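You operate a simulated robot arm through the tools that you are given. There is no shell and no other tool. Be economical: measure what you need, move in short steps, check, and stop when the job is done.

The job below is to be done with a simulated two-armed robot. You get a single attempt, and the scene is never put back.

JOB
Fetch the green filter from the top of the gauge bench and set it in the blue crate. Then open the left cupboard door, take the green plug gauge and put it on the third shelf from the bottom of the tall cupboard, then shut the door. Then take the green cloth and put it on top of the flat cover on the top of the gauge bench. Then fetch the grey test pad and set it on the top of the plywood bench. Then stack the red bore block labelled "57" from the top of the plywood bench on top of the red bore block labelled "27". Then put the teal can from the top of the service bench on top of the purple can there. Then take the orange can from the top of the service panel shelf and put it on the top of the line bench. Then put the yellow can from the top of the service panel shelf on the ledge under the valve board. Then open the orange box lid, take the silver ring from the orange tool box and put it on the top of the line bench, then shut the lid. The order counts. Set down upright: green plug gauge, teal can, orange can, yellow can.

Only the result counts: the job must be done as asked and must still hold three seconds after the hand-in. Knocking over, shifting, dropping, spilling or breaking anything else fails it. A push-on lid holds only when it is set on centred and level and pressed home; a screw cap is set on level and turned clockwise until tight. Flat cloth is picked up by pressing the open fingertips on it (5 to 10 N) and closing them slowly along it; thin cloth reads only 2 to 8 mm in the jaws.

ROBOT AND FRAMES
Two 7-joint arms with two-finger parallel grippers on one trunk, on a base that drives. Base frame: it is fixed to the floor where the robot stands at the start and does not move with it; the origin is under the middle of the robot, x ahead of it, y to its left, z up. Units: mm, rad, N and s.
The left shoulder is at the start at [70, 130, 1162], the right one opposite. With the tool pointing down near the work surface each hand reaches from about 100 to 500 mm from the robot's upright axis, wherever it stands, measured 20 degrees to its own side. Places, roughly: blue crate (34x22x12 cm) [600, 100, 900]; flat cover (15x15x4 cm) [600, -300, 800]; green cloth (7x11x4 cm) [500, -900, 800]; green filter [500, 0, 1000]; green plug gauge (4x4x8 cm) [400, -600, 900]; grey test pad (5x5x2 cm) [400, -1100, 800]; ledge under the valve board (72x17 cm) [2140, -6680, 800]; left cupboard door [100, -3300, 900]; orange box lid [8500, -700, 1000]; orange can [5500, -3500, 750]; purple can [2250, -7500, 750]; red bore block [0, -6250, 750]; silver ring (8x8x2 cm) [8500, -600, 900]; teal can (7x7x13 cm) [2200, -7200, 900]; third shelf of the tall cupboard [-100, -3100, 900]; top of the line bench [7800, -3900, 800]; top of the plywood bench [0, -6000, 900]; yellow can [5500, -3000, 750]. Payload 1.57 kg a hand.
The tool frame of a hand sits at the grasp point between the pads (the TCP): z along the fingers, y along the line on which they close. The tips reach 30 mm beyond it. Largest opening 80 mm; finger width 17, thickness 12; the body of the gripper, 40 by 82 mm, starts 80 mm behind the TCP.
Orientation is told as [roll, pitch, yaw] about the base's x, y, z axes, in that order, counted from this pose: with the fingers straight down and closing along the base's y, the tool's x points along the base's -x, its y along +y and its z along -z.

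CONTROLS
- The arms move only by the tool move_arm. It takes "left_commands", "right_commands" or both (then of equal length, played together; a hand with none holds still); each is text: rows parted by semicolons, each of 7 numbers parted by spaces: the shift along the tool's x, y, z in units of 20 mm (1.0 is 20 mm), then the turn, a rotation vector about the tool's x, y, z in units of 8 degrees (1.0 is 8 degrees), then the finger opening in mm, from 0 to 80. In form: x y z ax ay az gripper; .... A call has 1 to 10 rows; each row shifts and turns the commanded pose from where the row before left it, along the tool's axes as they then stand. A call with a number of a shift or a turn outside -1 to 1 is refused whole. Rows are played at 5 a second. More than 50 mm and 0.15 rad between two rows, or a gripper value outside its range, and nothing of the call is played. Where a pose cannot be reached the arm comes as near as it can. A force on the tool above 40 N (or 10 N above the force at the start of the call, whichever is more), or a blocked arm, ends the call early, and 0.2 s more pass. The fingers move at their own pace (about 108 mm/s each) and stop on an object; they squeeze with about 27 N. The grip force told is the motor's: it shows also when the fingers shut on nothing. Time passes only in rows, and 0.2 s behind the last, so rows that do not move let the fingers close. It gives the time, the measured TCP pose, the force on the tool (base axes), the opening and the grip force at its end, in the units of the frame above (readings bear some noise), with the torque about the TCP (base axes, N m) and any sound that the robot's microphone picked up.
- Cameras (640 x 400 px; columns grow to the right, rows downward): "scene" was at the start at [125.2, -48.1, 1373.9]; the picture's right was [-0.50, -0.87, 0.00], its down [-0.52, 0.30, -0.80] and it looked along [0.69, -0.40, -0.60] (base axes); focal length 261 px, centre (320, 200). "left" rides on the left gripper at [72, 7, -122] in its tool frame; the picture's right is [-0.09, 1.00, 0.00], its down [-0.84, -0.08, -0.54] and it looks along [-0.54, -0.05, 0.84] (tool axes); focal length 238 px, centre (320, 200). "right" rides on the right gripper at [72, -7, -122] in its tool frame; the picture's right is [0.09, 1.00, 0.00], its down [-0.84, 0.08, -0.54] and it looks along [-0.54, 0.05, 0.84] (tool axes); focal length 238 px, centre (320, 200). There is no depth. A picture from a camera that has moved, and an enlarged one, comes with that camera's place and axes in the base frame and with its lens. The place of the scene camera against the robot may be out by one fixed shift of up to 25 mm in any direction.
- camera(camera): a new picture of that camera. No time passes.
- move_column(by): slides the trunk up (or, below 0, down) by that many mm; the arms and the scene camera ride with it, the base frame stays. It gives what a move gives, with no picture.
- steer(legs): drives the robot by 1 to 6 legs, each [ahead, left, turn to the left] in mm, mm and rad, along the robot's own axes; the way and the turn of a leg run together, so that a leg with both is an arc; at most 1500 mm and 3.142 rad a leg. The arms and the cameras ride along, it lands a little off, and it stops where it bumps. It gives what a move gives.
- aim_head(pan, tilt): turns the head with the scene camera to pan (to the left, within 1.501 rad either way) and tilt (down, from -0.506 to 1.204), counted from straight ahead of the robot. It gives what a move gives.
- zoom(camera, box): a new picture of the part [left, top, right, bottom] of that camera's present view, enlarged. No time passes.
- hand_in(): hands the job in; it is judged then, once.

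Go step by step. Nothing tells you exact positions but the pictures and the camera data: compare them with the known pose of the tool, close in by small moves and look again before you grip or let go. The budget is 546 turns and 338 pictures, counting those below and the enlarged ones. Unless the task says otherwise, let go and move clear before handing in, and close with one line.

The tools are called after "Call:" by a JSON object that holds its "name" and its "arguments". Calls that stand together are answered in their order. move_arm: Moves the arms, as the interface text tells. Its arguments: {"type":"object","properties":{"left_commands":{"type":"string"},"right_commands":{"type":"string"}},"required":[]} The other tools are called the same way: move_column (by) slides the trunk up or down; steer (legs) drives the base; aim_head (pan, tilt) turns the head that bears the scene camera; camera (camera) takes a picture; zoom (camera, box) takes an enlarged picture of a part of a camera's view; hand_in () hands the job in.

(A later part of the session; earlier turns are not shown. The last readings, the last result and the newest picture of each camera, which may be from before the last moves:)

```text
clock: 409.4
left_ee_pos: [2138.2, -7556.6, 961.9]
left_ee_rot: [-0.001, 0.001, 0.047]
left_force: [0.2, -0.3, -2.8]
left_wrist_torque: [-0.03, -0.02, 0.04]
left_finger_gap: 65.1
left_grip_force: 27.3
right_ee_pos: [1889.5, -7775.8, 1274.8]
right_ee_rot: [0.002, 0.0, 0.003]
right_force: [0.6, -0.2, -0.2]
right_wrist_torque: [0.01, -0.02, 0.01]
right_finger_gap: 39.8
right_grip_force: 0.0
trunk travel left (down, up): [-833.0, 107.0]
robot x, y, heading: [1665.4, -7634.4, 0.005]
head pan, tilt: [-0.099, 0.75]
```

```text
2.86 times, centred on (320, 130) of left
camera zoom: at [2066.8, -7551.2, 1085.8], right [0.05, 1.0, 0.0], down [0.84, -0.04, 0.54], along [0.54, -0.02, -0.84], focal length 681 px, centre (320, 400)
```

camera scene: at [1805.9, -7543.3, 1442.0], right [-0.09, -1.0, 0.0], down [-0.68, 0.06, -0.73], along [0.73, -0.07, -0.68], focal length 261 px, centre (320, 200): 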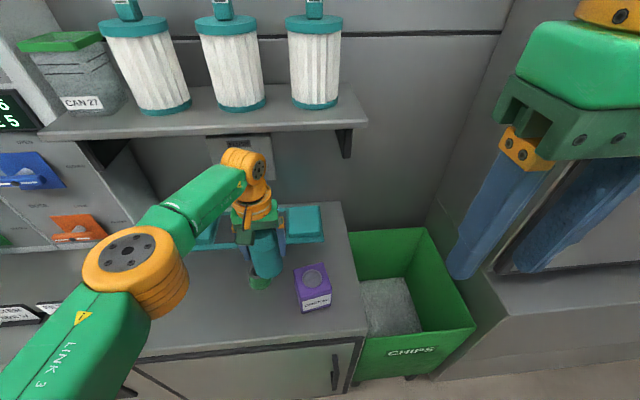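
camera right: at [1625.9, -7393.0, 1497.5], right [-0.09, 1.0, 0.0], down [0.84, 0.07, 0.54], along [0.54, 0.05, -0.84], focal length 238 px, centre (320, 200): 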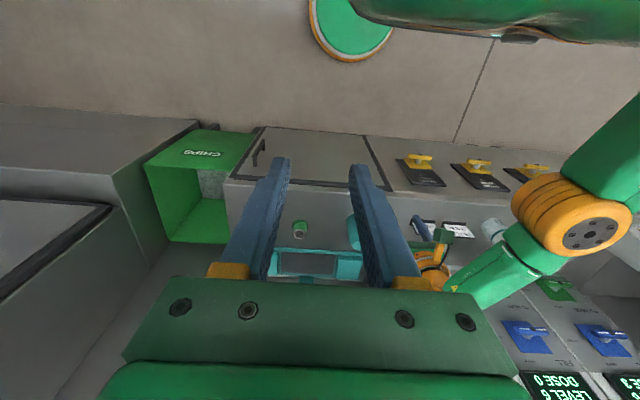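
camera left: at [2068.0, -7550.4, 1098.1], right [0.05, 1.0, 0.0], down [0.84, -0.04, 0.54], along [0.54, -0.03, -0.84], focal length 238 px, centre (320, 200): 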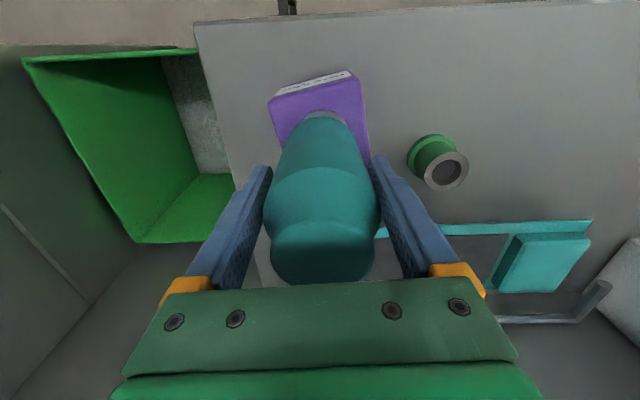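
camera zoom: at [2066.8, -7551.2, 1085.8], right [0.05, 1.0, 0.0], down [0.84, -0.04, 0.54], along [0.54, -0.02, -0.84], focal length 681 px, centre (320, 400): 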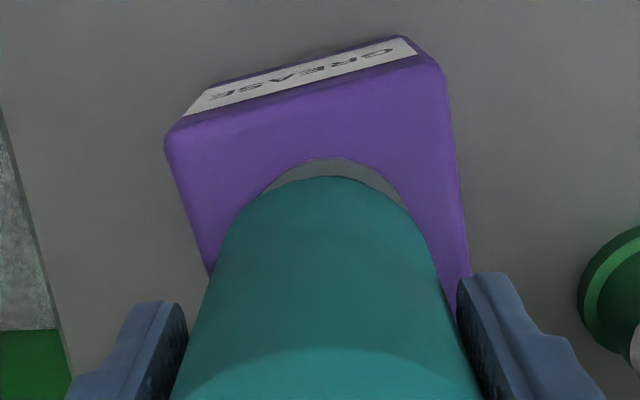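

The can sits about 12 mm too far back on the purple top. I'll raise slightly and shift it towards me.

Call:
{"name": "move_column", "arguments": {"by": 8}}

Call:
{"name": "move_arm", "arguments": {"left_commands": "0.6 0.03 0 0 0 0 50; 0 0 0 0 0 0 50"}}

Call:
{"name": "move_column", "arguments": {"by": -6}}

Call:
{"name": "zoom", "arguments": {"camera": "left", "box": [240, 60, 400, 200]}}

```text
clock: 409.9
left_ee_pos: [2139.2, -7556.5, 971.0]
left_ee_rot: [-0.001, 0.002, 0.048]
left_force: [0.5, -0.8, -3.2]
left_wrist_torque: [-0.02, 0.0, 0.01]
left_finger_gap: 64.7
left_grip_force: 26.9
right_ee_pos: [1890.1, -7776.4, 1282.7]
right_ee_rot: [0.002, -0.003, 0.003]
right_force: [0.0, 0.2, 0.2]
right_wrist_torque: [0.02, 0.03, -0.02]
right_finger_gap: 39.8
right_grip_force: 0.1
trunk travel left (down, up): [-841.0, 99.0]
robot x, y, heading: [1664.4, -7637.1, 0.006]
head pan, tilt: [-0.099, 0.75]
```

```text
clock: 410.5
left_ee_pos: [2127.2, -7555.7, 971.0]
left_ee_rot: [0.0, 0.001, 0.048]
left_force: [-0.1, 0.1, -3.8]
left_wrist_torque: [0.02, 0.01, -0.01]
left_finger_gap: 64.9
left_grip_force: 27.3
right_ee_pos: [1890.8, -7776.4, 1283.1]
right_ee_rot: [0.0, -0.002, 0.001]
right_force: [-0.2, -0.3, -0.4]
right_wrist_torque: [0.0, 0.01, -0.03]
right_finger_gap: 39.8
right_grip_force: 0.1
trunk travel left (down, up): [-841.0, 99.0]
robot x, y, heading: [1662.3, -7635.7, 0.006]
head pan, tilt: [-0.099, 0.75]
```

```text
clock: 411.1
left_ee_pos: [2127.7, -7556.0, 965.0]
left_ee_rot: [-0.002, 0.002, 0.047]
left_force: [-1.3, 0.2, -2.8]
left_wrist_torque: [0.01, 0.03, 0.01]
left_finger_gap: 65.2
left_grip_force: 27.0
right_ee_pos: [1890.4, -7775.6, 1276.2]
right_ee_rot: [0.0, -0.001, 0.003]
right_force: [0.8, 1.6, 0.2]
right_wrist_torque: [-0.02, -0.02, -0.01]
right_finger_gap: 40.0
right_grip_force: 0.0
trunk travel left (down, up): [-835.0, 105.0]
robot x, y, heading: [1666.3, -7636.4, 0.005]
head pan, tilt: [-0.099, 0.75]
```

```text
2.86 times, centred on (320, 130) of left
camera zoom: at [2055.6, -7551.3, 1088.5], right [0.05, 1.0, 0.0], down [0.84, -0.04, 0.54], along [0.54, -0.03, -0.84], focal length 681 px, centre (320, 400)
```

zoom: 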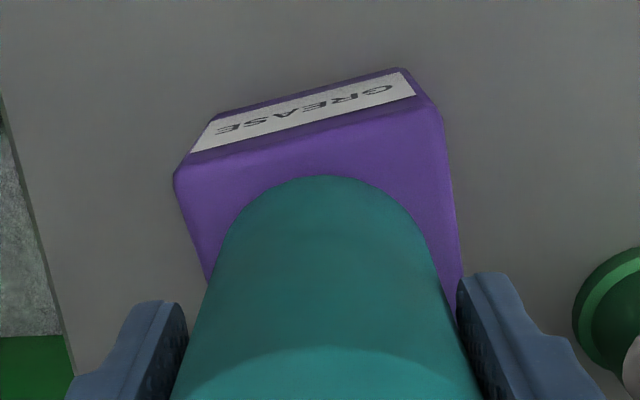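

Now it covers the disc evenly. Lowering to contact, one small step at a time.

Call:
{"name": "move_column", "arguments": {"by": -3}}

```text
clock: 411.6
left_ee_pos: [2127.4, -7556.3, 962.8]
left_ee_rot: [-0.001, 0.003, 0.046]
left_force: [-0.6, 0.5, -1.5]
left_wrist_torque: [0.05, 0.02, -0.03]
left_finger_gap: 64.7
left_grip_force: 26.7
right_ee_pos: [1889.4, -7775.5, 1273.1]
right_ee_rot: [0.001, -0.001, 0.002]
right_force: [-0.2, -0.8, 0.3]
right_wrist_torque: [-0.01, 0.01, 0.01]
right_finger_gap: 40.0
right_grip_force: 0.0
trunk travel left (down, up): [-832.0, 108.0]
robot x, y, heading: [1660.7, -7632.3, 0.007]
head pan, tilt: [-0.099, 0.75]
```

Call:
{"name": "move_column", "arguments": {"by": -1}}

Call:
{"name": "move_arm", "arguments": {"left_commands": "0 0 0 0 0 0 67; 0 0 0 0 0 0 70; 0 0 0 0 0 0 75; 0 0 0 0 0 0 80; 0 0 0 0 0 0 80"}}

Call:
{"name": "zoom", "arguments": {"camera": "scene", "box": [200, 180, 360, 320]}}

```text
clock: 412.1
left_ee_pos: [2127.5, -7555.9, 962.6]
left_ee_rot: [-0.001, 0.0, 0.048]
left_force: [3.0, -0.3, 4.9]
left_wrist_torque: [0.05, -0.48, 0.04]
left_finger_gap: 64.8
left_grip_force: 26.9
right_ee_pos: [1889.3, -7776.4, 1272.8]
right_ee_rot: [0.004, 0.0, 0.004]
right_force: [-0.2, 0.1, -0.4]
right_wrist_torque: [0.0, 0.0, 0.02]
right_finger_gap: 39.8
right_grip_force: 0.1
trunk travel left (down, up): [-831.0, 109.0]
robot x, y, heading: [1663.8, -7638.2, 0.002]
head pan, tilt: [-0.099, 0.75]
```

```text
clock: 413.3
left_ee_pos: [2126.6, -7557.0, 962.1]
left_ee_rot: [0.0, 0.001, 0.047]
left_force: [0.5, -0.5, 0.1]
left_wrist_torque: [0.01, -0.01, 0.0]
left_finger_gap: 80.2
left_grip_force: 0.1
right_ee_pos: [1889.9, -7776.0, 1273.5]
right_ee_rot: [0.003, -0.003, 0.001]
right_force: [-0.5, 0.0, -0.5]
right_wrist_torque: [-0.03, 0.0, -0.02]
right_finger_gap: 40.0
right_grip_force: 0.0
trunk travel left (down, up): [-831.0, 109.0]
robot x, y, heading: [1663.0, -7637.0, 0.004]
head pan, tilt: [-0.099, 0.75]
```

```text
2.86 times, centred on (280, 250) of scene
camera zoom: at [1796.4, -7647.9, 1396.0], right [-0.09, -1.0, 0.0], down [-0.68, 0.06, -0.73], along [0.73, -0.07, -0.68], focal length 745 px, centre (434, 57)
```

zoom: 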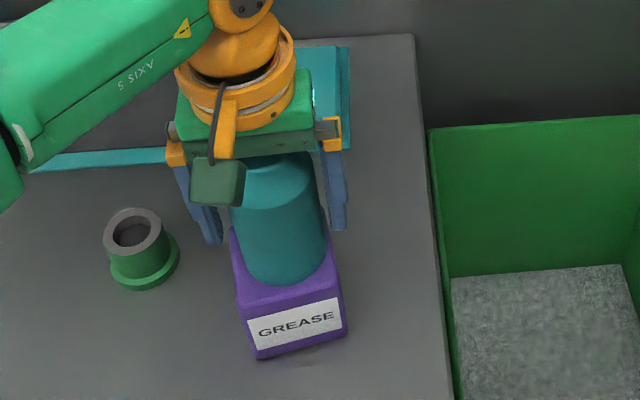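

The teal can stands on the purple one. I'll rise straight clear and verify.

Call:
{"name": "move_column", "arguments": {"by": 106}}

Call:
{"name": "camera", "arguments": {"camera": "left"}}

```text
clock: 414.7
left_ee_pos: [2127.3, -7557.1, 1068.3]
left_ee_rot: [0.0, 0.0, 0.046]
left_force: [0.1, -0.5, -0.5]
left_wrist_torque: [0.02, 0.0, -0.01]
left_finger_gap: 79.9
left_grip_force: 0.1
right_ee_pos: [1889.8, -7776.2, 1379.1]
right_ee_rot: [0.002, -0.001, 0.001]
right_force: [-0.1, 0.2, -0.1]
right_wrist_torque: [0.02, -0.01, 0.01]
right_finger_gap: 39.9
right_grip_force: 0.0
trunk travel left (down, up): [-937.0, 3.0]
robot x, y, heading: [1664.5, -7634.1, 0.005]
head pan, tilt: [-0.099, 0.75]
```

```text
189 pictures are left
camera left: at [2054.9, -7551.6, 1190.9], right [0.05, 1.0, 0.0], down [0.84, -0.04, 0.54], along [0.54, -0.03, -0.84], focal length 238 px, centre (320, 200)
```

left: 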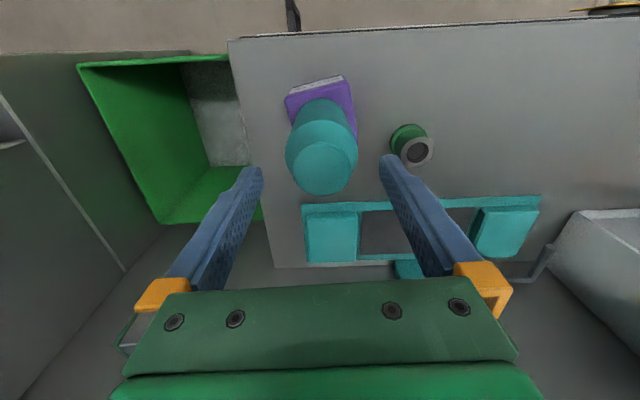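

The stack stands. Next are the cans on the service panel shelf near [5500, -3250], on the other side of the partition. I'll back off, turn towards -y and look for the way round.

Call:
{"name": "steer", "arguments": {"legs": [[-450, 0, 0], [0, 0, -1.45]]}}

Call:
{"name": "move_column", "arguments": {"by": -135}}

Call:
{"name": "aim_head", "arguments": {"pan": 0.45, "tilt": 0.15}}

Call:
{"name": "camera", "arguments": {"camera": "scene"}}

```text
clock: 420.9
left_ee_pos: [1365.0, -8084.4, 1066.7]
left_ee_rot: [-0.002, 0.001, -1.365]
left_force: [0.4, -1.2, 0.2]
left_wrist_torque: [-0.02, 0.01, -0.01]
left_finger_gap: 80.0
left_grip_force: 0.0
right_ee_pos: [1110.9, -7884.9, 1379.0]
right_ee_rot: [0.001, -0.002, -1.406]
right_force: [-1.0, 0.6, -0.5]
right_wrist_torque: [0.02, -0.01, 0.02]
right_finger_gap: 39.7
right_grip_force: 0.1
trunk travel left (down, up): [-937.0, 3.0]
robot x, y, heading: [1213.7, -7641.2, -1.405]
head pan, tilt: [-0.099, 0.75]
```

```text
clock: 422.5
left_ee_pos: [1365.9, -8085.7, 933.2]
left_ee_rot: [-0.001, 0.0, -1.364]
left_force: [0.5, 0.0, -0.3]
left_wrist_torque: [0.0, -0.01, -0.01]
left_finger_gap: 80.2
left_grip_force: 0.0
right_ee_pos: [1110.0, -7886.0, 1243.6]
right_ee_rot: [0.0, -0.002, -1.406]
right_force: [0.5, -1.0, 0.5]
right_wrist_torque: [-0.01, 0.05, -0.01]
right_finger_gap: 40.1
right_grip_force: 0.1
trunk travel left (down, up): [-802.0, 138.0]
robot x, y, heading: [1214.7, -7639.0, -1.404]
head pan, tilt: [-0.099, 0.75]
```

```text
clock: 423.5
left_ee_pos: [1365.2, -8083.6, 932.9]
left_ee_rot: [-0.001, 0.001, -1.361]
left_force: [0.2, 0.7, -0.6]
left_wrist_torque: [0.0, -0.04, 0.0]
left_finger_gap: 79.9
left_grip_force: 0.0
right_ee_pos: [1109.4, -7885.0, 1243.5]
right_ee_rot: [0.002, -0.002, -1.405]
right_force: [0.2, 0.5, -0.5]
right_wrist_torque: [-0.01, -0.03, -0.01]
right_finger_gap: 40.0
right_grip_force: 0.1
trunk travel left (down, up): [-802.0, 138.0]
robot x, y, heading: [1210.1, -7639.4, -1.404]
head pan, tilt: [0.45, 0.15]
```

```text
188 pictures are left
camera scene: at [1274.1, -7769.8, 1421.3], right [-0.82, -0.58, 0.0], down [-0.09, 0.12, -0.99], along [0.57, -0.81, -0.15], focal length 261 px, centre (320, 200)
```

scene: 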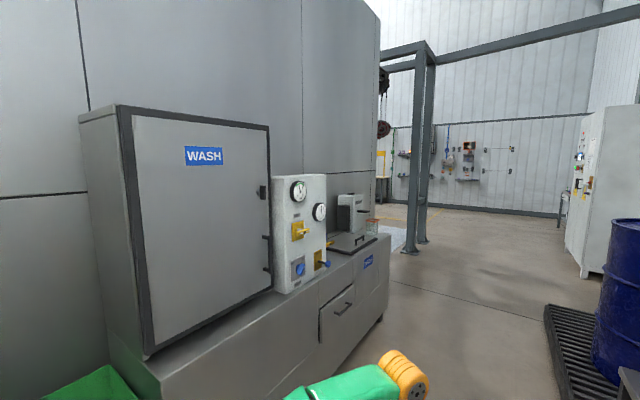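

The partition's machine line ends near y = -9900, with a pallet on the right at x < 930. I'll drive down the middle and round the end.

Call:
{"name": "steer", "arguments": {"legs": [[0, 0, -0.08], [1450, 0, 0], [1450, 0, 0]]}}

Call:
{"name": "aim_head", "arguments": {"pan": 1.2, "tilt": 0.15}}

Call:
{"name": "camera", "arguments": {"camera": "scene"}}

```text
clock: 438.0
left_ee_pos: [1627.9, -10984.7, 933.5]
left_ee_rot: [0.0, 0.002, -1.433]
left_force: [0.2, -0.1, 0.2]
left_wrist_torque: [-0.02, 0.02, 0.0]
left_finger_gap: 80.1
left_grip_force: 0.1
right_ee_pos: [1387.6, -10767.9, 1242.5]
right_ee_rot: [0.002, -0.002, -1.476]
right_force: [1.0, 0.2, -0.2]
right_wrist_torque: [0.0, 0.01, -0.01]
right_finger_gap: 40.1
right_grip_force: 0.1
trunk travel left (down, up): [-802.0, 138.0]
robot x, y, heading: [1507.3, -10531.2, -1.474]
head pan, tilt: [0.45, 0.15]
```

```text
clock: 439.1
left_ee_pos: [1628.1, -10984.0, 933.1]
left_ee_rot: [-0.001, 0.0, -1.432]
left_force: [1.0, -0.7, 0.4]
left_wrist_torque: [-0.01, -0.01, -0.04]
left_finger_gap: 79.9
left_grip_force: 0.0
right_ee_pos: [1388.6, -10767.6, 1243.3]
right_ee_rot: [0.003, -0.002, -1.477]
right_force: [-0.2, -0.3, -0.3]
right_wrist_torque: [0.02, 0.01, -0.02]
right_finger_gap: 39.9
right_grip_force: 0.1
trunk travel left (down, up): [-802.0, 138.0]
robot x, y, heading: [1509.6, -10529.2, -1.469]
head pan, tilt: [1.201, 0.15]
```

```text
187 pictures are left
camera scene: at [1601.2, -10610.4, 1421.4], right [-0.27, -0.96, 0.0], down [-0.14, 0.04, -0.99], along [0.95, -0.27, -0.15], focal length 261 px, centre (320, 200)
```

scene: 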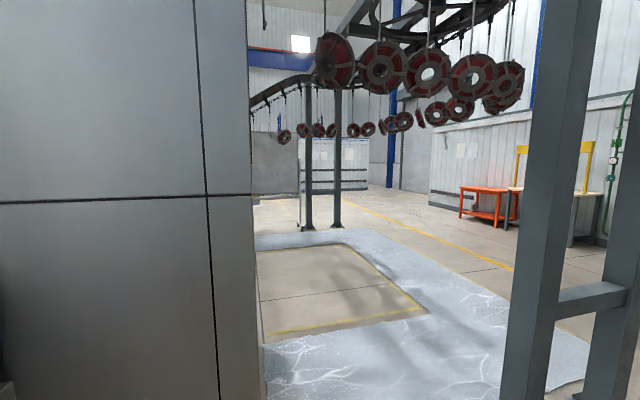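

Beyond the partition's end the floor is open: an overhead conveyor above a white painted lane. I'll go round the corner at y ≈ -11100 and look along the far side.

Call:
{"name": "steer", "arguments": {"legs": [[650, 0, 0], [0, 0, 1.44], [1400, 0, 0]]}}

Call:
{"name": "aim_head", "arguments": {"pan": 0.8, "tilt": 0.15}}

Call:
{"name": "camera", "arguments": {"camera": "scene"}}

```text
clock: 453.0
left_ee_pos: [3458.2, -10992.4, 932.9]
left_ee_rot: [0.0, 0.0, 0.094]
left_force: [0.1, -0.1, -0.2]
left_wrist_torque: [-0.04, 0.02, 0.04]
left_finger_gap: 79.8
left_grip_force: 0.0
right_ee_pos: [3231.9, -11224.1, 1242.9]
right_ee_rot: [0.001, -0.001, 0.051]
right_force: [0.6, 0.2, 0.1]
right_wrist_torque: [0.01, -0.02, 0.01]
right_finger_gap: 39.9
right_grip_force: 0.1
trunk travel left (down, up): [-802.0, 138.0]
robot x, y, heading: [3001.5, -11091.9, 0.056]
head pan, tilt: [1.201, 0.15]
```

```text
clock: 453.9
left_ee_pos: [3457.6, -10992.0, 932.6]
left_ee_rot: [0.001, 0.002, 0.094]
left_force: [0.2, 0.2, 0.3]
left_wrist_torque: [0.02, 0.01, -0.02]
left_finger_gap: 79.9
left_grip_force: 0.1
right_ee_pos: [3232.0, -11223.2, 1244.1]
right_ee_rot: [0.002, -0.002, 0.051]
right_force: [0.5, 0.7, 0.3]
right_wrist_torque: [0.0, 0.02, -0.01]
right_finger_gap: 40.3
right_grip_force: 0.0
trunk travel left (down, up): [-802.0, 138.0]
robot x, y, heading: [3000.4, -11091.0, 0.056]
head pan, tilt: [0.799, 0.15]
```

```text
186 pictures are left
camera scene: at [3110.6, -11025.7, 1421.4], right [0.75, -0.66, 0.0], down [-0.1, -0.11, -0.99], along [0.65, 0.75, -0.15], focal length 261 px, centre (320, 200)
```

scene: 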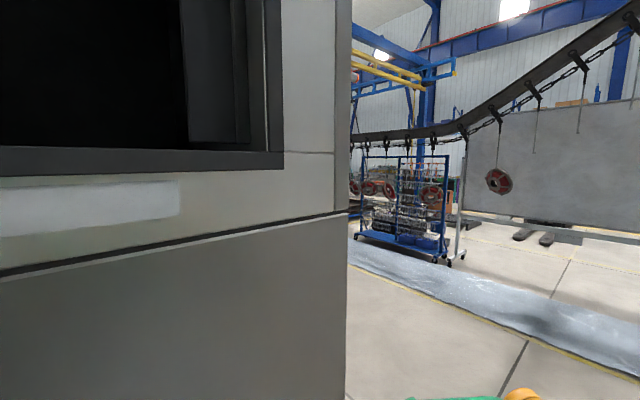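

Call:
{"name": "aim_head", "arguments": {"pan": 0.1, "tilt": 0.1}}

Call:
{"name": "camera", "arguments": {"camera": "scene"}}

```text
clock: 455.0
left_ee_pos: [3458.5, -10991.6, 933.3]
left_ee_rot: [0.0, 0.001, 0.095]
left_force: [0.0, 0.8, 0.4]
left_wrist_torque: [0.02, -0.01, 0.06]
left_finger_gap: 80.0
left_grip_force: 0.0
right_ee_pos: [3231.9, -11222.7, 1243.7]
right_ee_rot: [0.002, -0.001, 0.051]
right_force: [0.0, -0.3, 1.0]
right_wrist_torque: [0.0, -0.01, 0.0]
right_finger_gap: 40.2
right_grip_force: 0.1
trunk travel left (down, up): [-802.0, 138.0]
robot x, y, heading: [3000.4, -11091.1, 0.054]
head pan, tilt: [0.099, 0.099]
```

```text
185 pictures are left
camera scene: at [3140.6, -11081.5, 1426.1], right [0.15, -0.99, 0.0], down [-0.1, -0.02, -0.99], along [0.98, 0.15, -0.1], focal length 261 px, centre (320, 200)
```

scene: 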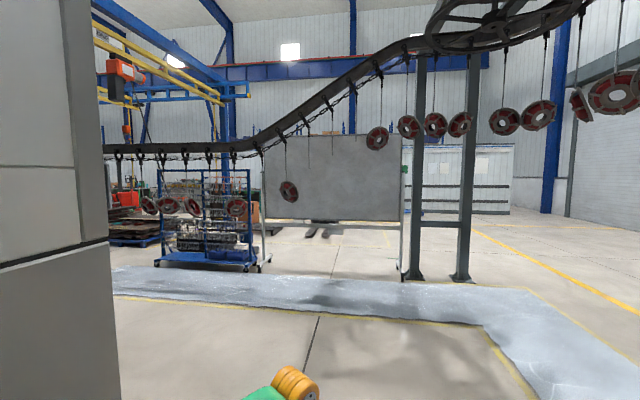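

There's a corridor between the booth (x < 4450) and the conveyor lane (x ≈ 5850). I'll drive into it and face +y.

Call:
{"name": "steer", "arguments": {"legs": [[0, 0, 0.34], [1150, 0, 0], [1150, 0, 0], [0, 0, 1.12]]}}

Call:
{"name": "aim_head", "arguments": {"pan": 0.0, "tilt": 0.12}}

Call:
{"name": "camera", "arguments": {"camera": "scene"}}

```text
clock: 470.3
left_ee_pos: [5049.2, -9741.8, 931.9]
left_ee_rot: [0.001, -0.001, 1.619]
left_force: [0.4, -0.3, 0.4]
left_wrist_torque: [0.03, -0.03, 0.02]
left_finger_gap: 80.0
left_grip_force: 0.1
right_ee_pos: [5268.8, -9978.7, 1243.9]
right_ee_rot: [0.005, -0.002, 1.574]
right_force: [-0.1, 0.5, -0.7]
right_wrist_torque: [0.02, -0.01, -0.01]
right_finger_gap: 39.9
right_grip_force: 0.0
trunk travel left (down, up): [-802.0, 138.0]
robot x, y, heading: [5128.7, -10205.8, 1.576]
head pan, tilt: [0.099, 0.099]
```

```text
clock: 471.0
left_ee_pos: [5046.4, -9741.7, 931.3]
left_ee_rot: [0.0, 0.0, 1.62]
left_force: [-0.3, 0.4, 0.0]
left_wrist_torque: [-0.03, 0.0, 0.01]
left_finger_gap: 80.0
left_grip_force: 0.1
right_ee_pos: [5268.0, -9978.9, 1243.2]
right_ee_rot: [0.002, -0.001, 1.575]
right_force: [-0.3, 0.5, -0.3]
right_wrist_torque: [0.02, -0.01, -0.01]
right_finger_gap: 40.1
right_grip_force: 0.0
trunk travel left (down, up): [-802.0, 138.0]
robot x, y, heading: [5124.0, -10202.3, 1.58]
head pan, tilt: [0.0, 0.12]
```

```text
184 pictures are left
camera scene: at [5126.4, -10066.3, 1424.1], right [1.0, 0.01, 0.0], down [0.0, -0.12, -0.99], along [-0.01, 0.99, -0.12], focal length 261 px, centre (320, 200)
```

scene: 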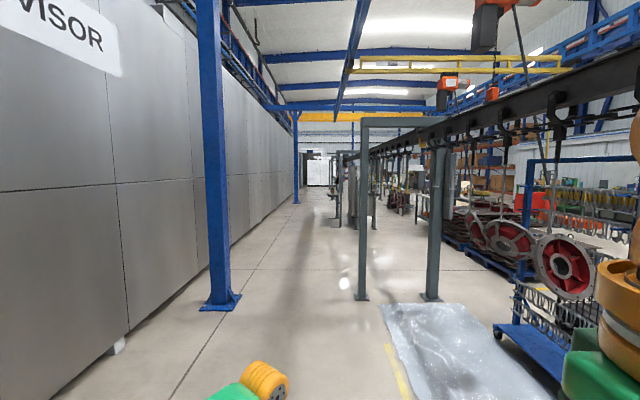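

A clear corridor runs up at x ≈ 4800. I'll drive along it.

Call:
{"name": "steer", "arguments": {"legs": [[1400, 280, 0], [1400, 0, 0], [1400, 0, 0]]}}

Call:
{"name": "aim_head", "arguments": {"pan": -0.35, "tilt": 0.2}}

Call:
{"name": "camera", "arguments": {"camera": "scene"}}

```text
clock: 491.4
left_ee_pos: [4848.2, -5500.5, 932.7]
left_ee_rot: [-0.003, -0.002, 1.558]
left_force: [0.1, 0.2, 0.4]
left_wrist_torque: [0.0, -0.01, 0.01]
left_finger_gap: 80.2
left_grip_force: 0.0
right_ee_pos: [5054.5, -5751.0, 1243.8]
right_ee_rot: [0.002, -0.002, 1.512]
right_force: [0.2, 0.6, -1.2]
right_wrist_torque: [0.01, -0.02, 0.02]
right_finger_gap: 40.1
right_grip_force: 0.0
trunk travel left (down, up): [-802.0, 138.0]
robot x, y, heading: [4898.1, -5966.1, 1.517]
head pan, tilt: [0.0, 0.12]
```

```text
clock: 492.2
left_ee_pos: [4849.4, -5500.6, 932.1]
left_ee_rot: [0.0, 0.001, 1.555]
left_force: [-0.1, 0.9, -0.2]
left_wrist_torque: [-0.01, 0.02, 0.0]
left_finger_gap: 80.0
left_grip_force: 0.0
right_ee_pos: [5053.7, -5749.3, 1243.7]
right_ee_rot: [0.002, -0.002, 1.513]
right_force: [-0.4, -0.2, 0.2]
right_wrist_torque: [0.0, -0.01, 0.01]
right_finger_gap: 39.9
right_grip_force: 0.0
trunk travel left (down, up): [-802.0, 138.0]
robot x, y, heading: [4901.9, -5965.5, 1.518]
head pan, tilt: [-0.351, 0.201]
```

```text
183 pictures are left
camera scene: at [4939.5, -5835.8, 1416.7], right [0.92, -0.39, 0.0], down [-0.08, -0.18, -0.98], along [0.39, 0.9, -0.2], focal length 261 px, centre (320, 200)
```

scene: 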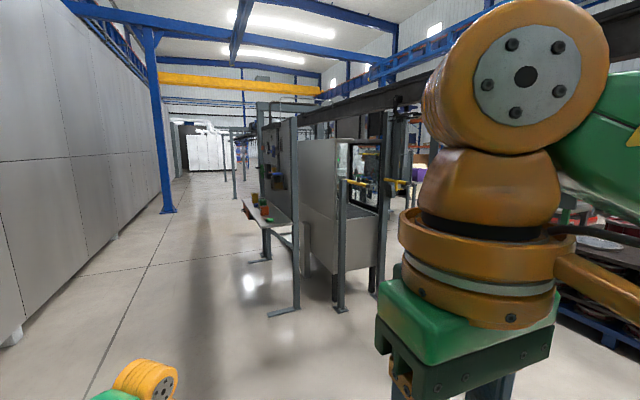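

The service panel with its shelf and cans is ahead on the right. I'll drive alongside it and turn to face it.

Call:
{"name": "steer", "arguments": {"legs": [[1200, 130, 0.05], [1100, 60, 0], [0, 0, -1.54]]}}

Call:
{"name": "aim_head", "arguments": {"pan": 0, "tilt": 0.5}}

Call:
{"name": "camera", "arguments": {"camera": "scene"}}

```text
clock: 507.1
left_ee_pos: [5216.4, -3590.3, 932.3]
left_ee_rot: [-0.003, 0.002, 0.109]
left_force: [-0.3, -0.3, -0.6]
left_wrist_torque: [0.0, 0.0, 0.03]
left_finger_gap: 80.2
left_grip_force: 0.1
right_ee_pos: [4994.2, -3824.8, 1243.4]
right_ee_rot: [0.003, -0.002, 0.067]
right_force: [0.0, -0.1, -0.4]
right_wrist_torque: [0.0, 0.0, 0.0]
right_finger_gap: 39.9
right_grip_force: 0.0
trunk travel left (down, up): [-802.0, 138.0]
robot x, y, heading: [4759.3, -3705.5, 0.066]
head pan, tilt: [-0.351, 0.201]
```

```text
clock: 507.9
left_ee_pos: [5215.2, -3590.1, 933.4]
left_ee_rot: [0.0, 0.0, 0.11]
left_force: [-0.2, 0.7, -0.5]
left_wrist_torque: [0.0, -0.02, 0.01]
left_finger_gap: 80.1
left_grip_force: 0.0
right_ee_pos: [4993.4, -3825.2, 1244.8]
right_ee_rot: [0.003, -0.001, 0.066]
right_force: [0.0, 0.7, -0.3]
right_wrist_torque: [-0.02, -0.01, -0.01]
right_finger_gap: 40.1
right_grip_force: 0.0
trunk travel left (down, up): [-802.0, 138.0]
robot x, y, heading: [4762.4, -3695.9, 0.072]
head pan, tilt: [0.0, 0.499]
```

```text
182 pictures are left
camera scene: at [4899.6, -3694.6, 1389.1], right [0.07, -1.0, 0.0], down [-0.48, -0.03, -0.88], along [0.88, 0.06, -0.48], focal length 261 px, centre (320, 200)
```

scene: 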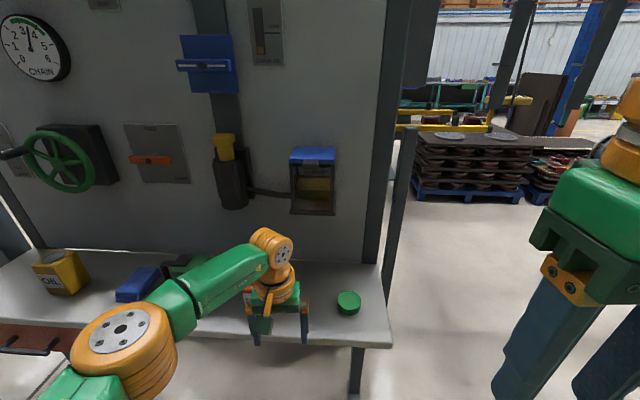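

Call:
{"name": "steer", "arguments": {"legs": [[0, 0, -0.07], [-100, 300, 0]]}}

Call:
{"name": "camera", "arguments": {"camera": "scene"}}

Call:
{"name": "camera", "arguments": {"camera": "left"}}

```text
clock: 510.4
left_ee_pos: [5123.2, -3330.1, 933.3]
left_ee_rot: [0.002, 0.003, 0.036]
left_force: [0.0, 0.1, 0.0]
left_wrist_torque: [0.0, 0.01, 0.02]
left_finger_gap: 79.9
left_grip_force: 0.0
right_ee_pos: [4882.7, -3548.3, 1243.6]
right_ee_rot: [0.006, -0.002, -0.008]
right_force: [-0.4, -0.5, -0.1]
right_wrist_torque: [0.0, 0.02, 0.03]
right_finger_gap: 39.6
right_grip_force: 0.0
trunk travel left (down, up): [-802.0, 138.0]
robot x, y, heading: [4657.3, -3403.7, -0.007]
head pan, tilt: [0.0, 0.499]
```

```text
181 pictures are left
camera scene: at [4800.0, -3410.8, 1388.9], right [0.0, -1.0, 0.0], down [-0.48, 0.0, -0.88], along [0.88, 0.0, -0.48], focal length 261 px, centre (320, 200)
```

scene: 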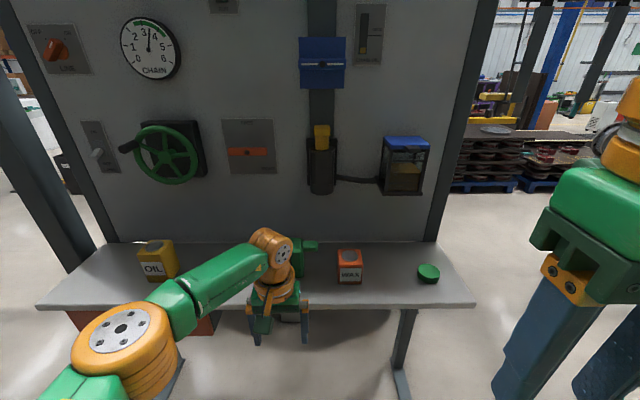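

```text
180 pictures are left
camera left: at [5050.7, -3324.8, 1055.8], right [0.06, 1.0, 0.0], down [0.84, -0.05, 0.54], along [0.54, -0.03, -0.84], focal length 238 px, centre (320, 200)
```

left: 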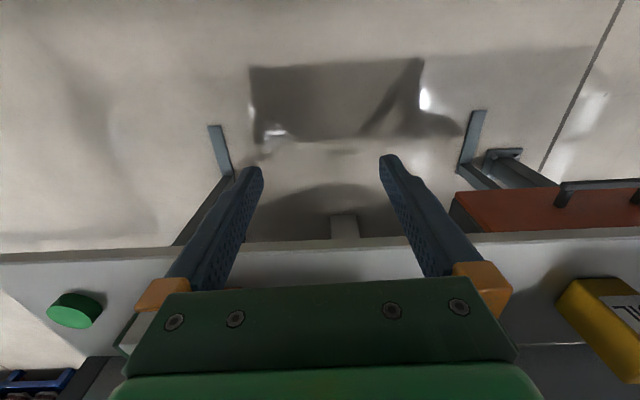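

The orange can (labelled) is at the shelf's middle right, and the yellow OIL can is on the left. I'll zoom on both.

Call:
{"name": "zoom", "arguments": {"camera": "scene", "box": [320, 235, 400, 295]}}

Call:
{"name": "zoom", "arguments": {"camera": "scene", "box": [120, 225, 200, 285]}}

```text
6.67 times, centred on (360, 265) of scene
camera zoom: at [4800.0, -3410.8, 1388.9], right [0.0, -1.0, 0.0], down [-0.48, 0.0, -0.88], along [0.88, 0.0, -0.48], focal length 1739 px, centre (53, -233)
```

zoom: 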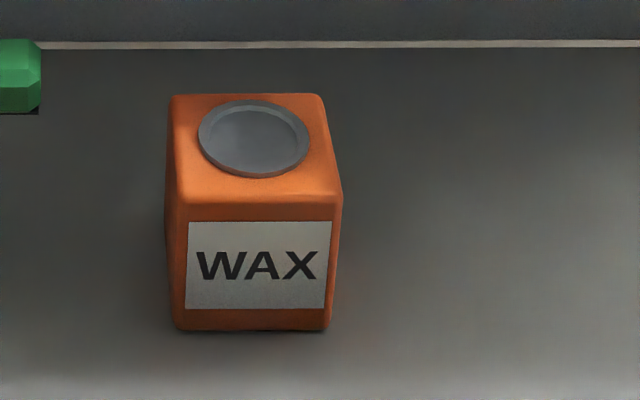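

```text
6.67 times, centred on (160, 255) of scene
camera zoom: at [4800.0, -3410.8, 1388.9], right [0.0, -1.0, 0.0], down [-0.48, 0.0, -0.88], along [0.88, 0.0, -0.48], focal length 1739 px, centre (1387, -167)
```

zoom: 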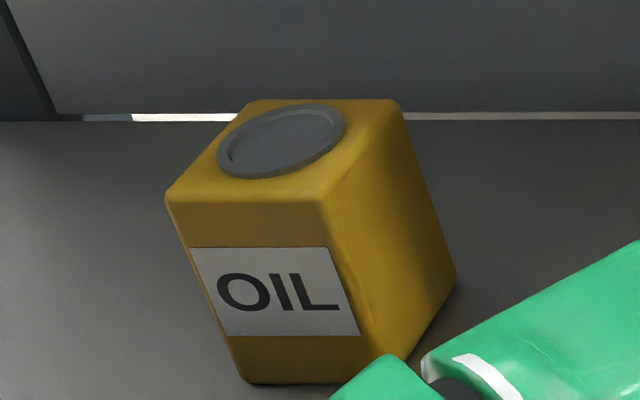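

Call:
{"name": "move_column", "arguments": {"by": 110}}

Call:
{"name": "steer", "arguments": {"legs": [[90, -165, 0]]}}

Call:
{"name": "camera", "arguments": {"camera": "left"}}

Call:
{"name": "steer", "arguments": {"legs": [[70, 0, 0]]}}

Call:
{"name": "camera", "arguments": {"camera": "left"}}

```text
clock: 511.9
left_ee_pos: [5122.7, -3327.5, 1043.3]
left_ee_rot: [-0.002, 0.0, 0.037]
left_force: [0.1, 0.3, -0.6]
left_wrist_torque: [-0.04, -0.02, 0.0]
left_finger_gap: 80.2
left_grip_force: 0.1
right_ee_pos: [4882.4, -3545.4, 1353.0]
right_ee_rot: [0.002, -0.002, -0.009]
right_force: [-0.3, 0.5, 0.0]
right_wrist_torque: [-0.02, -0.01, 0.01]
right_finger_gap: 39.8
right_grip_force: 0.1
trunk travel left (down, up): [-912.0, 28.0]
robot x, y, heading: [4655.6, -3403.7, -0.003]
head pan, tilt: [0.0, 0.499]
```

```text
clock: 513.4
left_ee_pos: [5208.7, -3492.5, 1042.9]
left_ee_rot: [-0.004, -0.002, 0.035]
left_force: [-0.1, -0.3, -0.4]
left_wrist_torque: [-0.05, -0.05, -0.02]
left_finger_gap: 80.2
left_grip_force: 0.1
right_ee_pos: [4967.5, -3708.0, 1355.5]
right_ee_rot: [0.0, -0.004, -0.01]
right_force: [-0.1, -0.1, -0.2]
right_wrist_torque: [-0.06, 0.01, 0.0]
right_finger_gap: 39.9
right_grip_force: 0.1
trunk travel left (down, up): [-912.0, 28.0]
robot x, y, heading: [4744.9, -3567.9, -0.008]
head pan, tilt: [0.0, 0.499]
```

```text
177 pictures are left
camera left: at [5136.4, -3486.1, 1166.4], right [0.06, 1.0, 0.0], down [0.84, -0.05, 0.54], along [0.54, -0.04, -0.84], focal length 238 px, centre (320, 200)
```

left: 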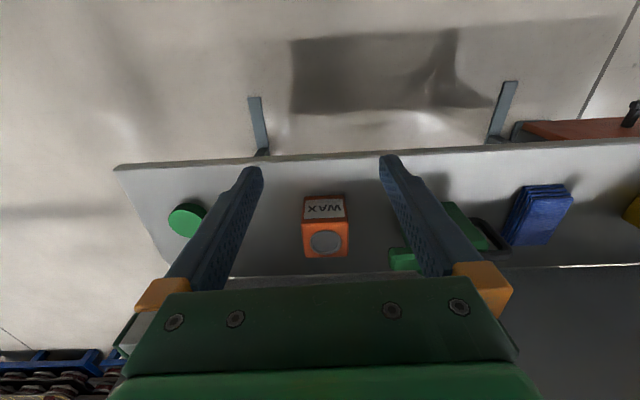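

```text
clock: 514.4
left_ee_pos: [5272.7, -3495.5, 1047.1]
left_ee_rot: [-0.001, -0.006, 0.035]
left_force: [-0.4, 0.0, -0.2]
left_wrist_torque: [0.04, -0.06, 0.03]
left_finger_gap: 80.2
left_grip_force: 0.1
right_ee_pos: [5030.8, -3714.2, 1355.6]
right_ee_rot: [0.003, -0.01, -0.008]
right_force: [-0.4, 0.7, -0.1]
right_wrist_torque: [0.0, -0.1, -0.01]
right_finger_gap: 40.0
right_grip_force: 0.1
trunk travel left (down, up): [-912.0, 28.0]
robot x, y, heading: [4817.1, -3569.4, -0.005]
head pan, tilt: [0.0, 0.499]
```

```text
176 pictures are left
camera left: at [5199.5, -3490.3, 1169.3], right [0.06, 1.0, 0.0], down [0.83, -0.05, 0.55], along [0.55, -0.03, -0.84], focal length 238 px, centre (320, 200)
```

left: 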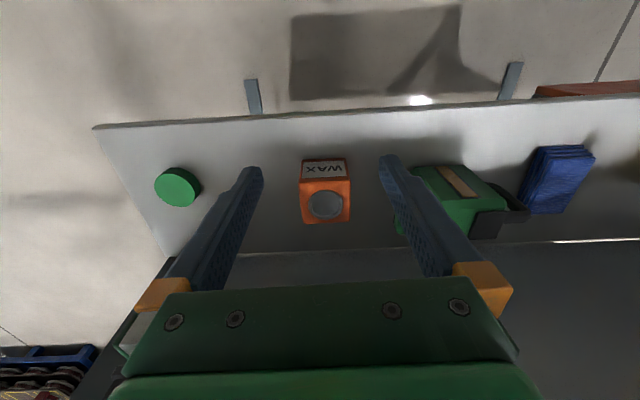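

The orange can's top is near [5379, -3492, 905], with the shelf at about 815 and the panel at x ≈ 5554. Moving over it.

Call:
{"name": "steer", "arguments": {"legs": [[104, 4, 0]]}}

Call:
{"name": "move_column", "arguments": {"by": -60}}

Call:
{"name": "camera", "arguments": {"camera": "left"}}

Call:
{"name": "camera", "arguments": {"camera": "scene"}}

```text
clock: 515.6
left_ee_pos: [5375.3, -3489.6, 1045.5]
left_ee_rot: [0.0, -0.005, 0.041]
left_force: [-0.3, -0.1, 0.4]
left_wrist_torque: [-0.03, -0.02, -0.02]
left_finger_gap: 79.8
left_grip_force: 0.1
right_ee_pos: [5135.2, -3708.0, 1355.2]
right_ee_rot: [0.004, -0.009, -0.002]
right_force: [-1.1, 0.3, -0.6]
right_wrist_torque: [0.02, -0.04, -0.02]
right_finger_gap: 39.9
right_grip_force: 0.1
trunk travel left (down, up): [-912.0, 28.0]
robot x, y, heading: [4916.6, -3563.4, -0.006]
head pan, tilt: [0.0, 0.499]
```

```text
clock: 516.6
left_ee_pos: [5381.9, -3489.1, 982.9]
left_ee_rot: [-0.003, 0.001, 0.04]
left_force: [0.3, -0.7, 0.1]
left_wrist_torque: [0.01, -0.01, -0.01]
left_finger_gap: 80.0
left_grip_force: 0.0
right_ee_pos: [5142.3, -3707.7, 1294.4]
right_ee_rot: [0.002, -0.001, -0.004]
right_force: [0.3, 1.0, 0.3]
right_wrist_torque: [0.02, -0.03, 0.0]
right_finger_gap: 40.0
right_grip_force: 0.1
trunk travel left (down, up): [-852.0, 88.0]
robot x, y, heading: [4921.0, -3566.9, -0.002]
head pan, tilt: [0.0, 0.499]
```

```text
175 pictures are left
camera left: at [5310.2, -3484.3, 1105.6], right [0.05, 1.0, 0.0], down [0.84, -0.04, 0.54], along [0.54, -0.03, -0.84], focal length 238 px, centre (320, 200)
```

left: 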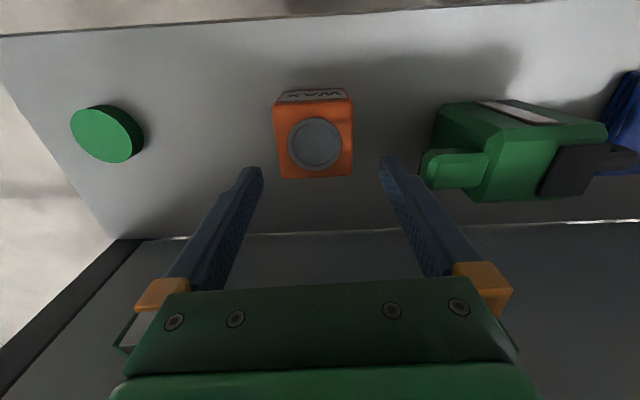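

```text
174 pictures are left
camera scene: at [5059.9, -3570.5, 1438.8], right [0.0, -1.0, 0.0], down [-0.48, 0.0, -0.88], along [0.88, 0.0, -0.48], focal length 261 px, centre (320, 200)
```

scene: 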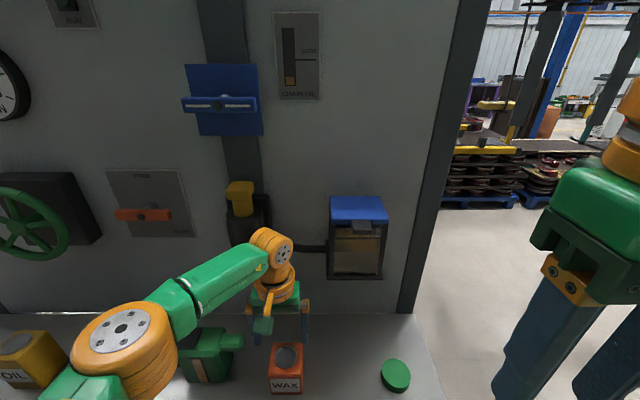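

The top is at z ≈ 902, about 70 mm wide, and turned 4°. I'll align the yaw and lower carefully.

Call:
{"name": "move_arm", "arguments": {"left_commands": "0 -0.17 0 0 0 -0.49 80; 0 0 0 0 0 0 80"}}

Call:
{"name": "move_column", "arguments": {"by": -45}}

Call:
{"name": "camera", "arguments": {"camera": "left"}}

```text
clock: 517.2
left_ee_pos: [5380.8, -3492.9, 982.5]
left_ee_rot: [-0.002, 0.001, 0.109]
left_force: [1.0, 0.2, 0.2]
left_wrist_torque: [0.01, 0.02, 0.01]
left_finger_gap: 79.9
left_grip_force: 0.1
right_ee_pos: [5144.0, -3708.4, 1294.4]
right_ee_rot: [0.004, -0.002, -0.004]
right_force: [-0.2, 0.5, 0.4]
right_wrist_torque: [0.0, 0.02, 0.0]
right_finger_gap: 40.0
right_grip_force: 0.0
trunk travel left (down, up): [-852.0, 88.0]
robot x, y, heading: [4915.8, -3566.5, -0.001]
head pan, tilt: [0.0, 0.499]
```

```text
clock: 518.1
left_ee_pos: [5381.7, -3492.6, 938.3]
left_ee_rot: [-0.001, 0.001, 0.109]
left_force: [0.9, 0.8, -0.3]
left_wrist_torque: [-0.01, 0.01, 0.02]
left_finger_gap: 79.9
left_grip_force: 0.0
right_ee_pos: [5142.2, -3708.0, 1248.7]
right_ee_rot: [0.003, -0.003, -0.003]
right_force: [-0.2, -0.1, 0.5]
right_wrist_torque: [0.01, 0.05, -0.01]
right_finger_gap: 40.2
right_grip_force: 0.0
trunk travel left (down, up): [-807.0, 133.0]
robot x, y, heading: [4917.0, -3570.1, 0.002]
head pan, tilt: [0.0, 0.499]
```

```text
173 pictures are left
camera left: at [5308.9, -3492.7, 1061.5], right [-0.02, 1.0, 0.0], down [0.84, 0.01, 0.54], along [0.54, 0.01, -0.84], focal length 238 px, centre (320, 200)
```

left: 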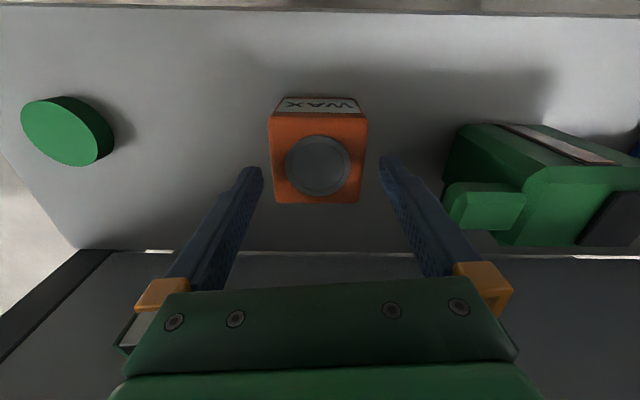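

The camera itself is skewed 5° to the tool, so the can was already aligned. I'll turn back 4° and continue down.

Call:
{"name": "move_arm", "arguments": {"left_commands": "0 0.0 0 0 0 0.42 80; 0 0 0 0 0 0 80"}}

Call:
{"name": "camera", "arguments": {"camera": "left"}}

```text
clock: 518.7
left_ee_pos: [5380.8, -3493.2, 938.7]
left_ee_rot: [-0.002, 0.003, 0.049]
left_force: [0.4, -0.3, -0.4]
left_wrist_torque: [-0.02, 0.0, 0.0]
left_finger_gap: 80.3
left_grip_force: 0.0
right_ee_pos: [5143.1, -3707.8, 1248.0]
right_ee_rot: [0.004, 0.0, -0.004]
right_force: [0.6, -0.1, 0.1]
right_wrist_torque: [-0.01, 0.0, 0.02]
right_finger_gap: 40.0
right_grip_force: 0.1
trunk travel left (down, up): [-807.0, 133.0]
robot x, y, heading: [4921.1, -3565.5, -0.006]
head pan, tilt: [0.0, 0.499]
```

```text
172 pictures are left
camera left: at [5309.3, -3488.5, 1061.2], right [0.04, 1.0, 0.0], down [0.84, -0.04, 0.54], along [0.54, -0.02, -0.84], focal length 238 px, centre (320, 200)
```

left: 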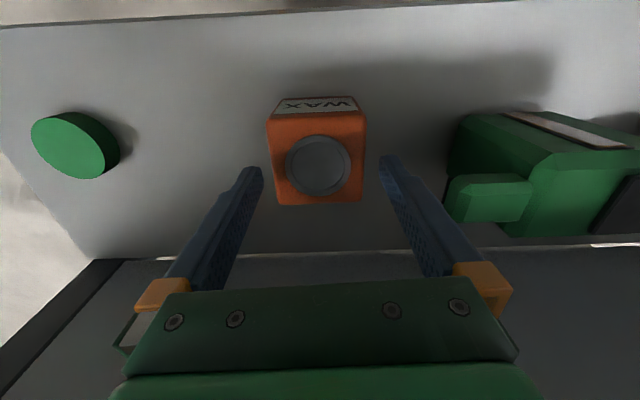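

Call:
{"name": "move_arm", "arguments": {"left_commands": "0 -0.09 0 0 0 0 80; 0 0 0 0 0 0 80"}}

Call:
{"name": "move_column", "arguments": {"by": -60}}

Call:
{"name": "move_arm", "arguments": {"left_commands": "0 0 0 0 0 0 72; 0 0 0 0 0 0 66; 0 0 0 0 0 0 55; 0 0 0 0 0 0 50"}}

Call:
{"name": "camera", "arguments": {"camera": "left"}}

```text
clock: 519.3
left_ee_pos: [5381.8, -3494.5, 937.4]
left_ee_rot: [-0.001, 0.002, 0.049]
left_force: [0.4, 0.1, 0.0]
left_wrist_torque: [-0.02, -0.02, 0.01]
left_finger_gap: 80.0
left_grip_force: 0.1
right_ee_pos: [5143.5, -3708.2, 1249.5]
right_ee_rot: [0.003, -0.003, -0.003]
right_force: [-0.8, 0.3, 0.3]
right_wrist_torque: [-0.01, 0.01, 0.0]
right_finger_gap: 40.3
right_grip_force: 0.1
trunk travel left (down, up): [-807.0, 133.0]
robot x, y, heading: [4917.6, -3566.8, -0.0]
head pan, tilt: [0.0, 0.499]
```

```text
clock: 520.3
left_ee_pos: [5382.1, -3492.7, 879.0]
left_ee_rot: [-0.002, 0.002, 0.05]
left_force: [0.2, 0.2, 0.6]
left_wrist_torque: [0.01, 0.01, 0.02]
left_finger_gap: 80.1
left_grip_force: 0.0
right_ee_pos: [5142.8, -3707.3, 1188.7]
right_ee_rot: [0.002, -0.003, -0.006]
right_force: [0.5, -0.3, 0.3]
right_wrist_torque: [0.0, -0.02, 0.0]
right_finger_gap: 40.1
right_grip_force: 0.1
trunk travel left (down, up): [-747.0, 193.0]
robot x, y, heading: [4918.2, -3567.7, -0.001]
head pan, tilt: [0.0, 0.499]
```

```text
clock: 521.3
left_ee_pos: [5381.4, -3494.3, 878.1]
left_ee_rot: [0.0, 0.0, 0.049]
left_force: [-0.4, -0.3, 0.9]
left_wrist_torque: [0.02, 0.05, -0.05]
left_finger_gap: 70.7
left_grip_force: 26.9
right_ee_pos: [5142.8, -3708.8, 1189.0]
right_ee_rot: [0.004, -0.002, -0.003]
right_force: [-0.1, -0.1, -0.4]
right_wrist_torque: [-0.01, -0.02, -0.03]
right_finger_gap: 40.0
right_grip_force: 0.0
trunk travel left (down, up): [-747.0, 193.0]
robot x, y, heading: [4916.9, -3564.1, -0.001]
head pan, tilt: [0.0, 0.499]
```

```text
171 pictures are left
camera left: at [5309.4, -3489.7, 1001.4], right [0.04, 1.0, 0.0], down [0.84, -0.04, 0.54], along [0.54, -0.02, -0.84], focal length 238 px, centre (320, 200)
```

left: 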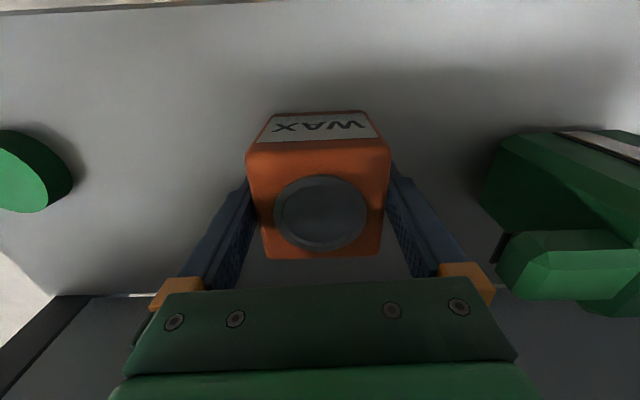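

The can is gripped at 70.7 mm. I'll lift, back off, and look for a way across to the line bench.

Call:
{"name": "move_column", "arguments": {"by": 120}}

Call:
{"name": "steer", "arguments": {"legs": [[-450, 0, 0], [0, -450, 0]]}}

Call:
{"name": "aim_head", "arguments": {"pan": -0.15, "tilt": 0.15}}

Call:
{"name": "camera", "arguments": {"camera": "scene"}}

```text
clock: 522.8
left_ee_pos: [5382.2, -3494.0, 996.5]
left_ee_rot: [-0.002, 0.003, 0.049]
left_force: [0.3, 0.2, -3.7]
left_wrist_torque: [-0.03, 0.0, -0.04]
left_finger_gap: 70.4
left_grip_force: 26.8
right_ee_pos: [5145.5, -3708.0, 1308.0]
right_ee_rot: [-0.001, -0.002, -0.005]
right_force: [0.2, 0.7, 0.1]
right_wrist_torque: [-0.03, -0.03, -0.03]
right_finger_gap: 40.1
right_grip_force: 0.1
trunk travel left (down, up): [-867.0, 73.0]
robot x, y, heading: [4914.4, -3562.8, -0.004]
head pan, tilt: [0.0, 0.499]
```

```text
clock: 527.9
left_ee_pos: [4922.3, -3961.6, 996.4]
left_ee_rot: [-0.003, 0.002, 0.041]
left_force: [-0.6, 1.0, -4.4]
left_wrist_torque: [-0.05, 0.0, -0.01]
left_finger_gap: 70.4
left_grip_force: 27.1
right_ee_pos: [4683.2, -4172.6, 1308.2]
right_ee_rot: [-0.001, -0.002, -0.012]
right_force: [-0.2, 0.2, -0.2]
right_wrist_torque: [-0.01, -0.04, -0.02]
right_finger_gap: 40.0
right_grip_force: 0.2
trunk travel left (down, up): [-867.0, 73.0]
robot x, y, heading: [4458.8, -4034.3, -0.005]
head pan, tilt: [0.0, 0.499]
```

```text
clock: 528.7
left_ee_pos: [4921.7, -3963.5, 996.3]
left_ee_rot: [0.0, 0.002, 0.042]
left_force: [0.8, -0.9, -3.1]
left_wrist_torque: [-0.02, -0.01, -0.01]
left_finger_gap: 70.6
left_grip_force: 26.8
right_ee_pos: [4682.6, -4174.7, 1308.7]
right_ee_rot: [0.003, -0.003, -0.009]
right_force: [-0.3, 0.2, 0.3]
right_wrist_torque: [-0.01, 0.0, 0.01]
right_finger_gap: 39.9
right_grip_force: 0.1
trunk travel left (down, up): [-867.0, 73.0]
robot x, y, heading: [4458.7, -4033.9, -0.008]
head pan, tilt: [-0.15, 0.15]
```

```text
170 pictures are left
camera scene: at [4600.7, -4051.1, 1486.2], right [-0.16, -0.99, 0.0], down [-0.15, 0.02, -0.99], along [0.98, -0.16, -0.15], focal length 261 px, centre (320, 200)
```

scene: 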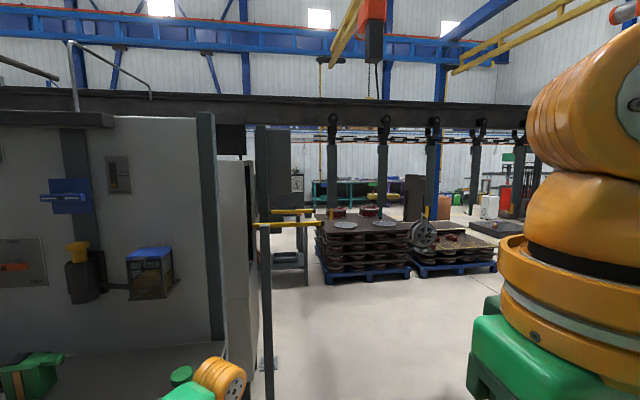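

Call:
{"name": "zoom", "arguments": {"camera": "scene", "box": [240, 90, 540, 290]}}

```text
2.00 times, centred on (390, 190) of scene
camera zoom: at [4600.7, -4051.1, 1486.2], right [-0.16, -0.99, 0.0], down [-0.15, 0.02, -0.99], along [0.98, -0.16, -0.15], focal length 522 px, centre (180, 220)
```

zoom: 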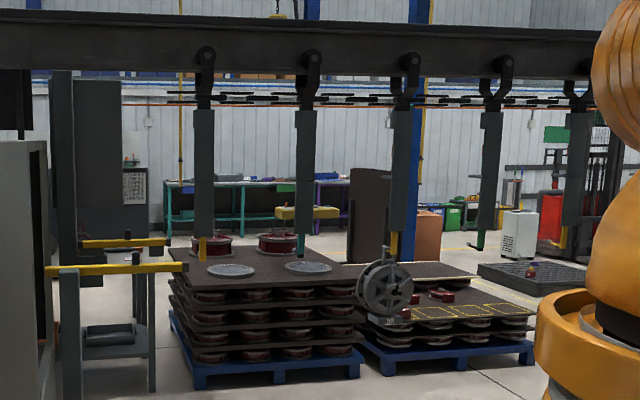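

I can pass under the conveyor's hanging carriers with the trunk lowered. The line bench with its yellow rails seems to be at about [7600, -4100]. I'll lower, drive through at y ≈ -4400, then look again.

Call:
{"name": "move_column", "arguments": {"by": -560}}

Call:
{"name": "steer", "arguments": {"legs": [[0, -370, 0], [900, 0, 0]]}}

Call:
{"name": "aim_head", "arguments": {"pan": 0.1, "tilt": -0.1}}

Call:
{"name": "camera", "arguments": {"camera": "scene"}}

```text
refused: -560 is not a number from -400 to 400
```

```text
clock: 535.4
left_ee_pos: [5807.9, -4352.2, 998.8]
left_ee_rot: [-0.002, 0.0, 0.035]
left_force: [0.2, 0.3, -3.7]
left_wrist_torque: [0.01, 0.02, 0.01]
left_finger_gap: 70.4
left_grip_force: 26.7
right_ee_pos: [5565.7, -4561.6, 1308.4]
right_ee_rot: [0.002, -0.002, -0.017]
right_force: [-0.3, -0.7, 0.0]
right_wrist_torque: [0.01, 0.02, -0.01]
right_finger_gap: 39.9
right_grip_force: 0.1
trunk travel left (down, up): [-867.0, 73.0]
robot x, y, heading: [5346.7, -4419.1, -0.015]
head pan, tilt: [-0.15, 0.15]
```

```text
clock: 536.2
left_ee_pos: [5808.8, -4351.2, 999.0]
left_ee_rot: [0.0, 0.003, 0.034]
left_force: [0.6, -0.1, -4.7]
left_wrist_torque: [-0.04, 0.02, 0.01]
left_finger_gap: 70.2
left_grip_force: 27.2
right_ee_pos: [5567.6, -4561.7, 1307.6]
right_ee_rot: [0.001, -0.002, -0.017]
right_force: [0.0, -0.3, 0.9]
right_wrist_torque: [0.0, 0.04, 0.04]
right_finger_gap: 39.9
right_grip_force: 0.1
trunk travel left (down, up): [-867.0, 73.0]
robot x, y, heading: [5342.2, -4414.4, -0.014]
head pan, tilt: [0.099, -0.099]
```

```text
168 pictures are left
camera scene: at [5481.3, -4414.5, 1508.8], right [0.08, -1.0, 0.0], down [0.1, 0.01, -1.0], along [0.99, 0.08, 0.1], focal length 261 px, centre (320, 200)
```

scene: 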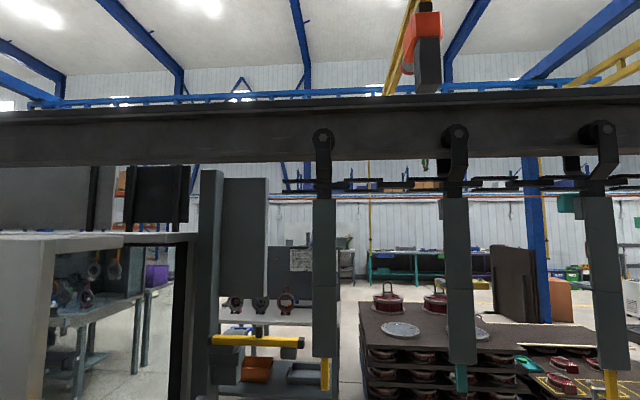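

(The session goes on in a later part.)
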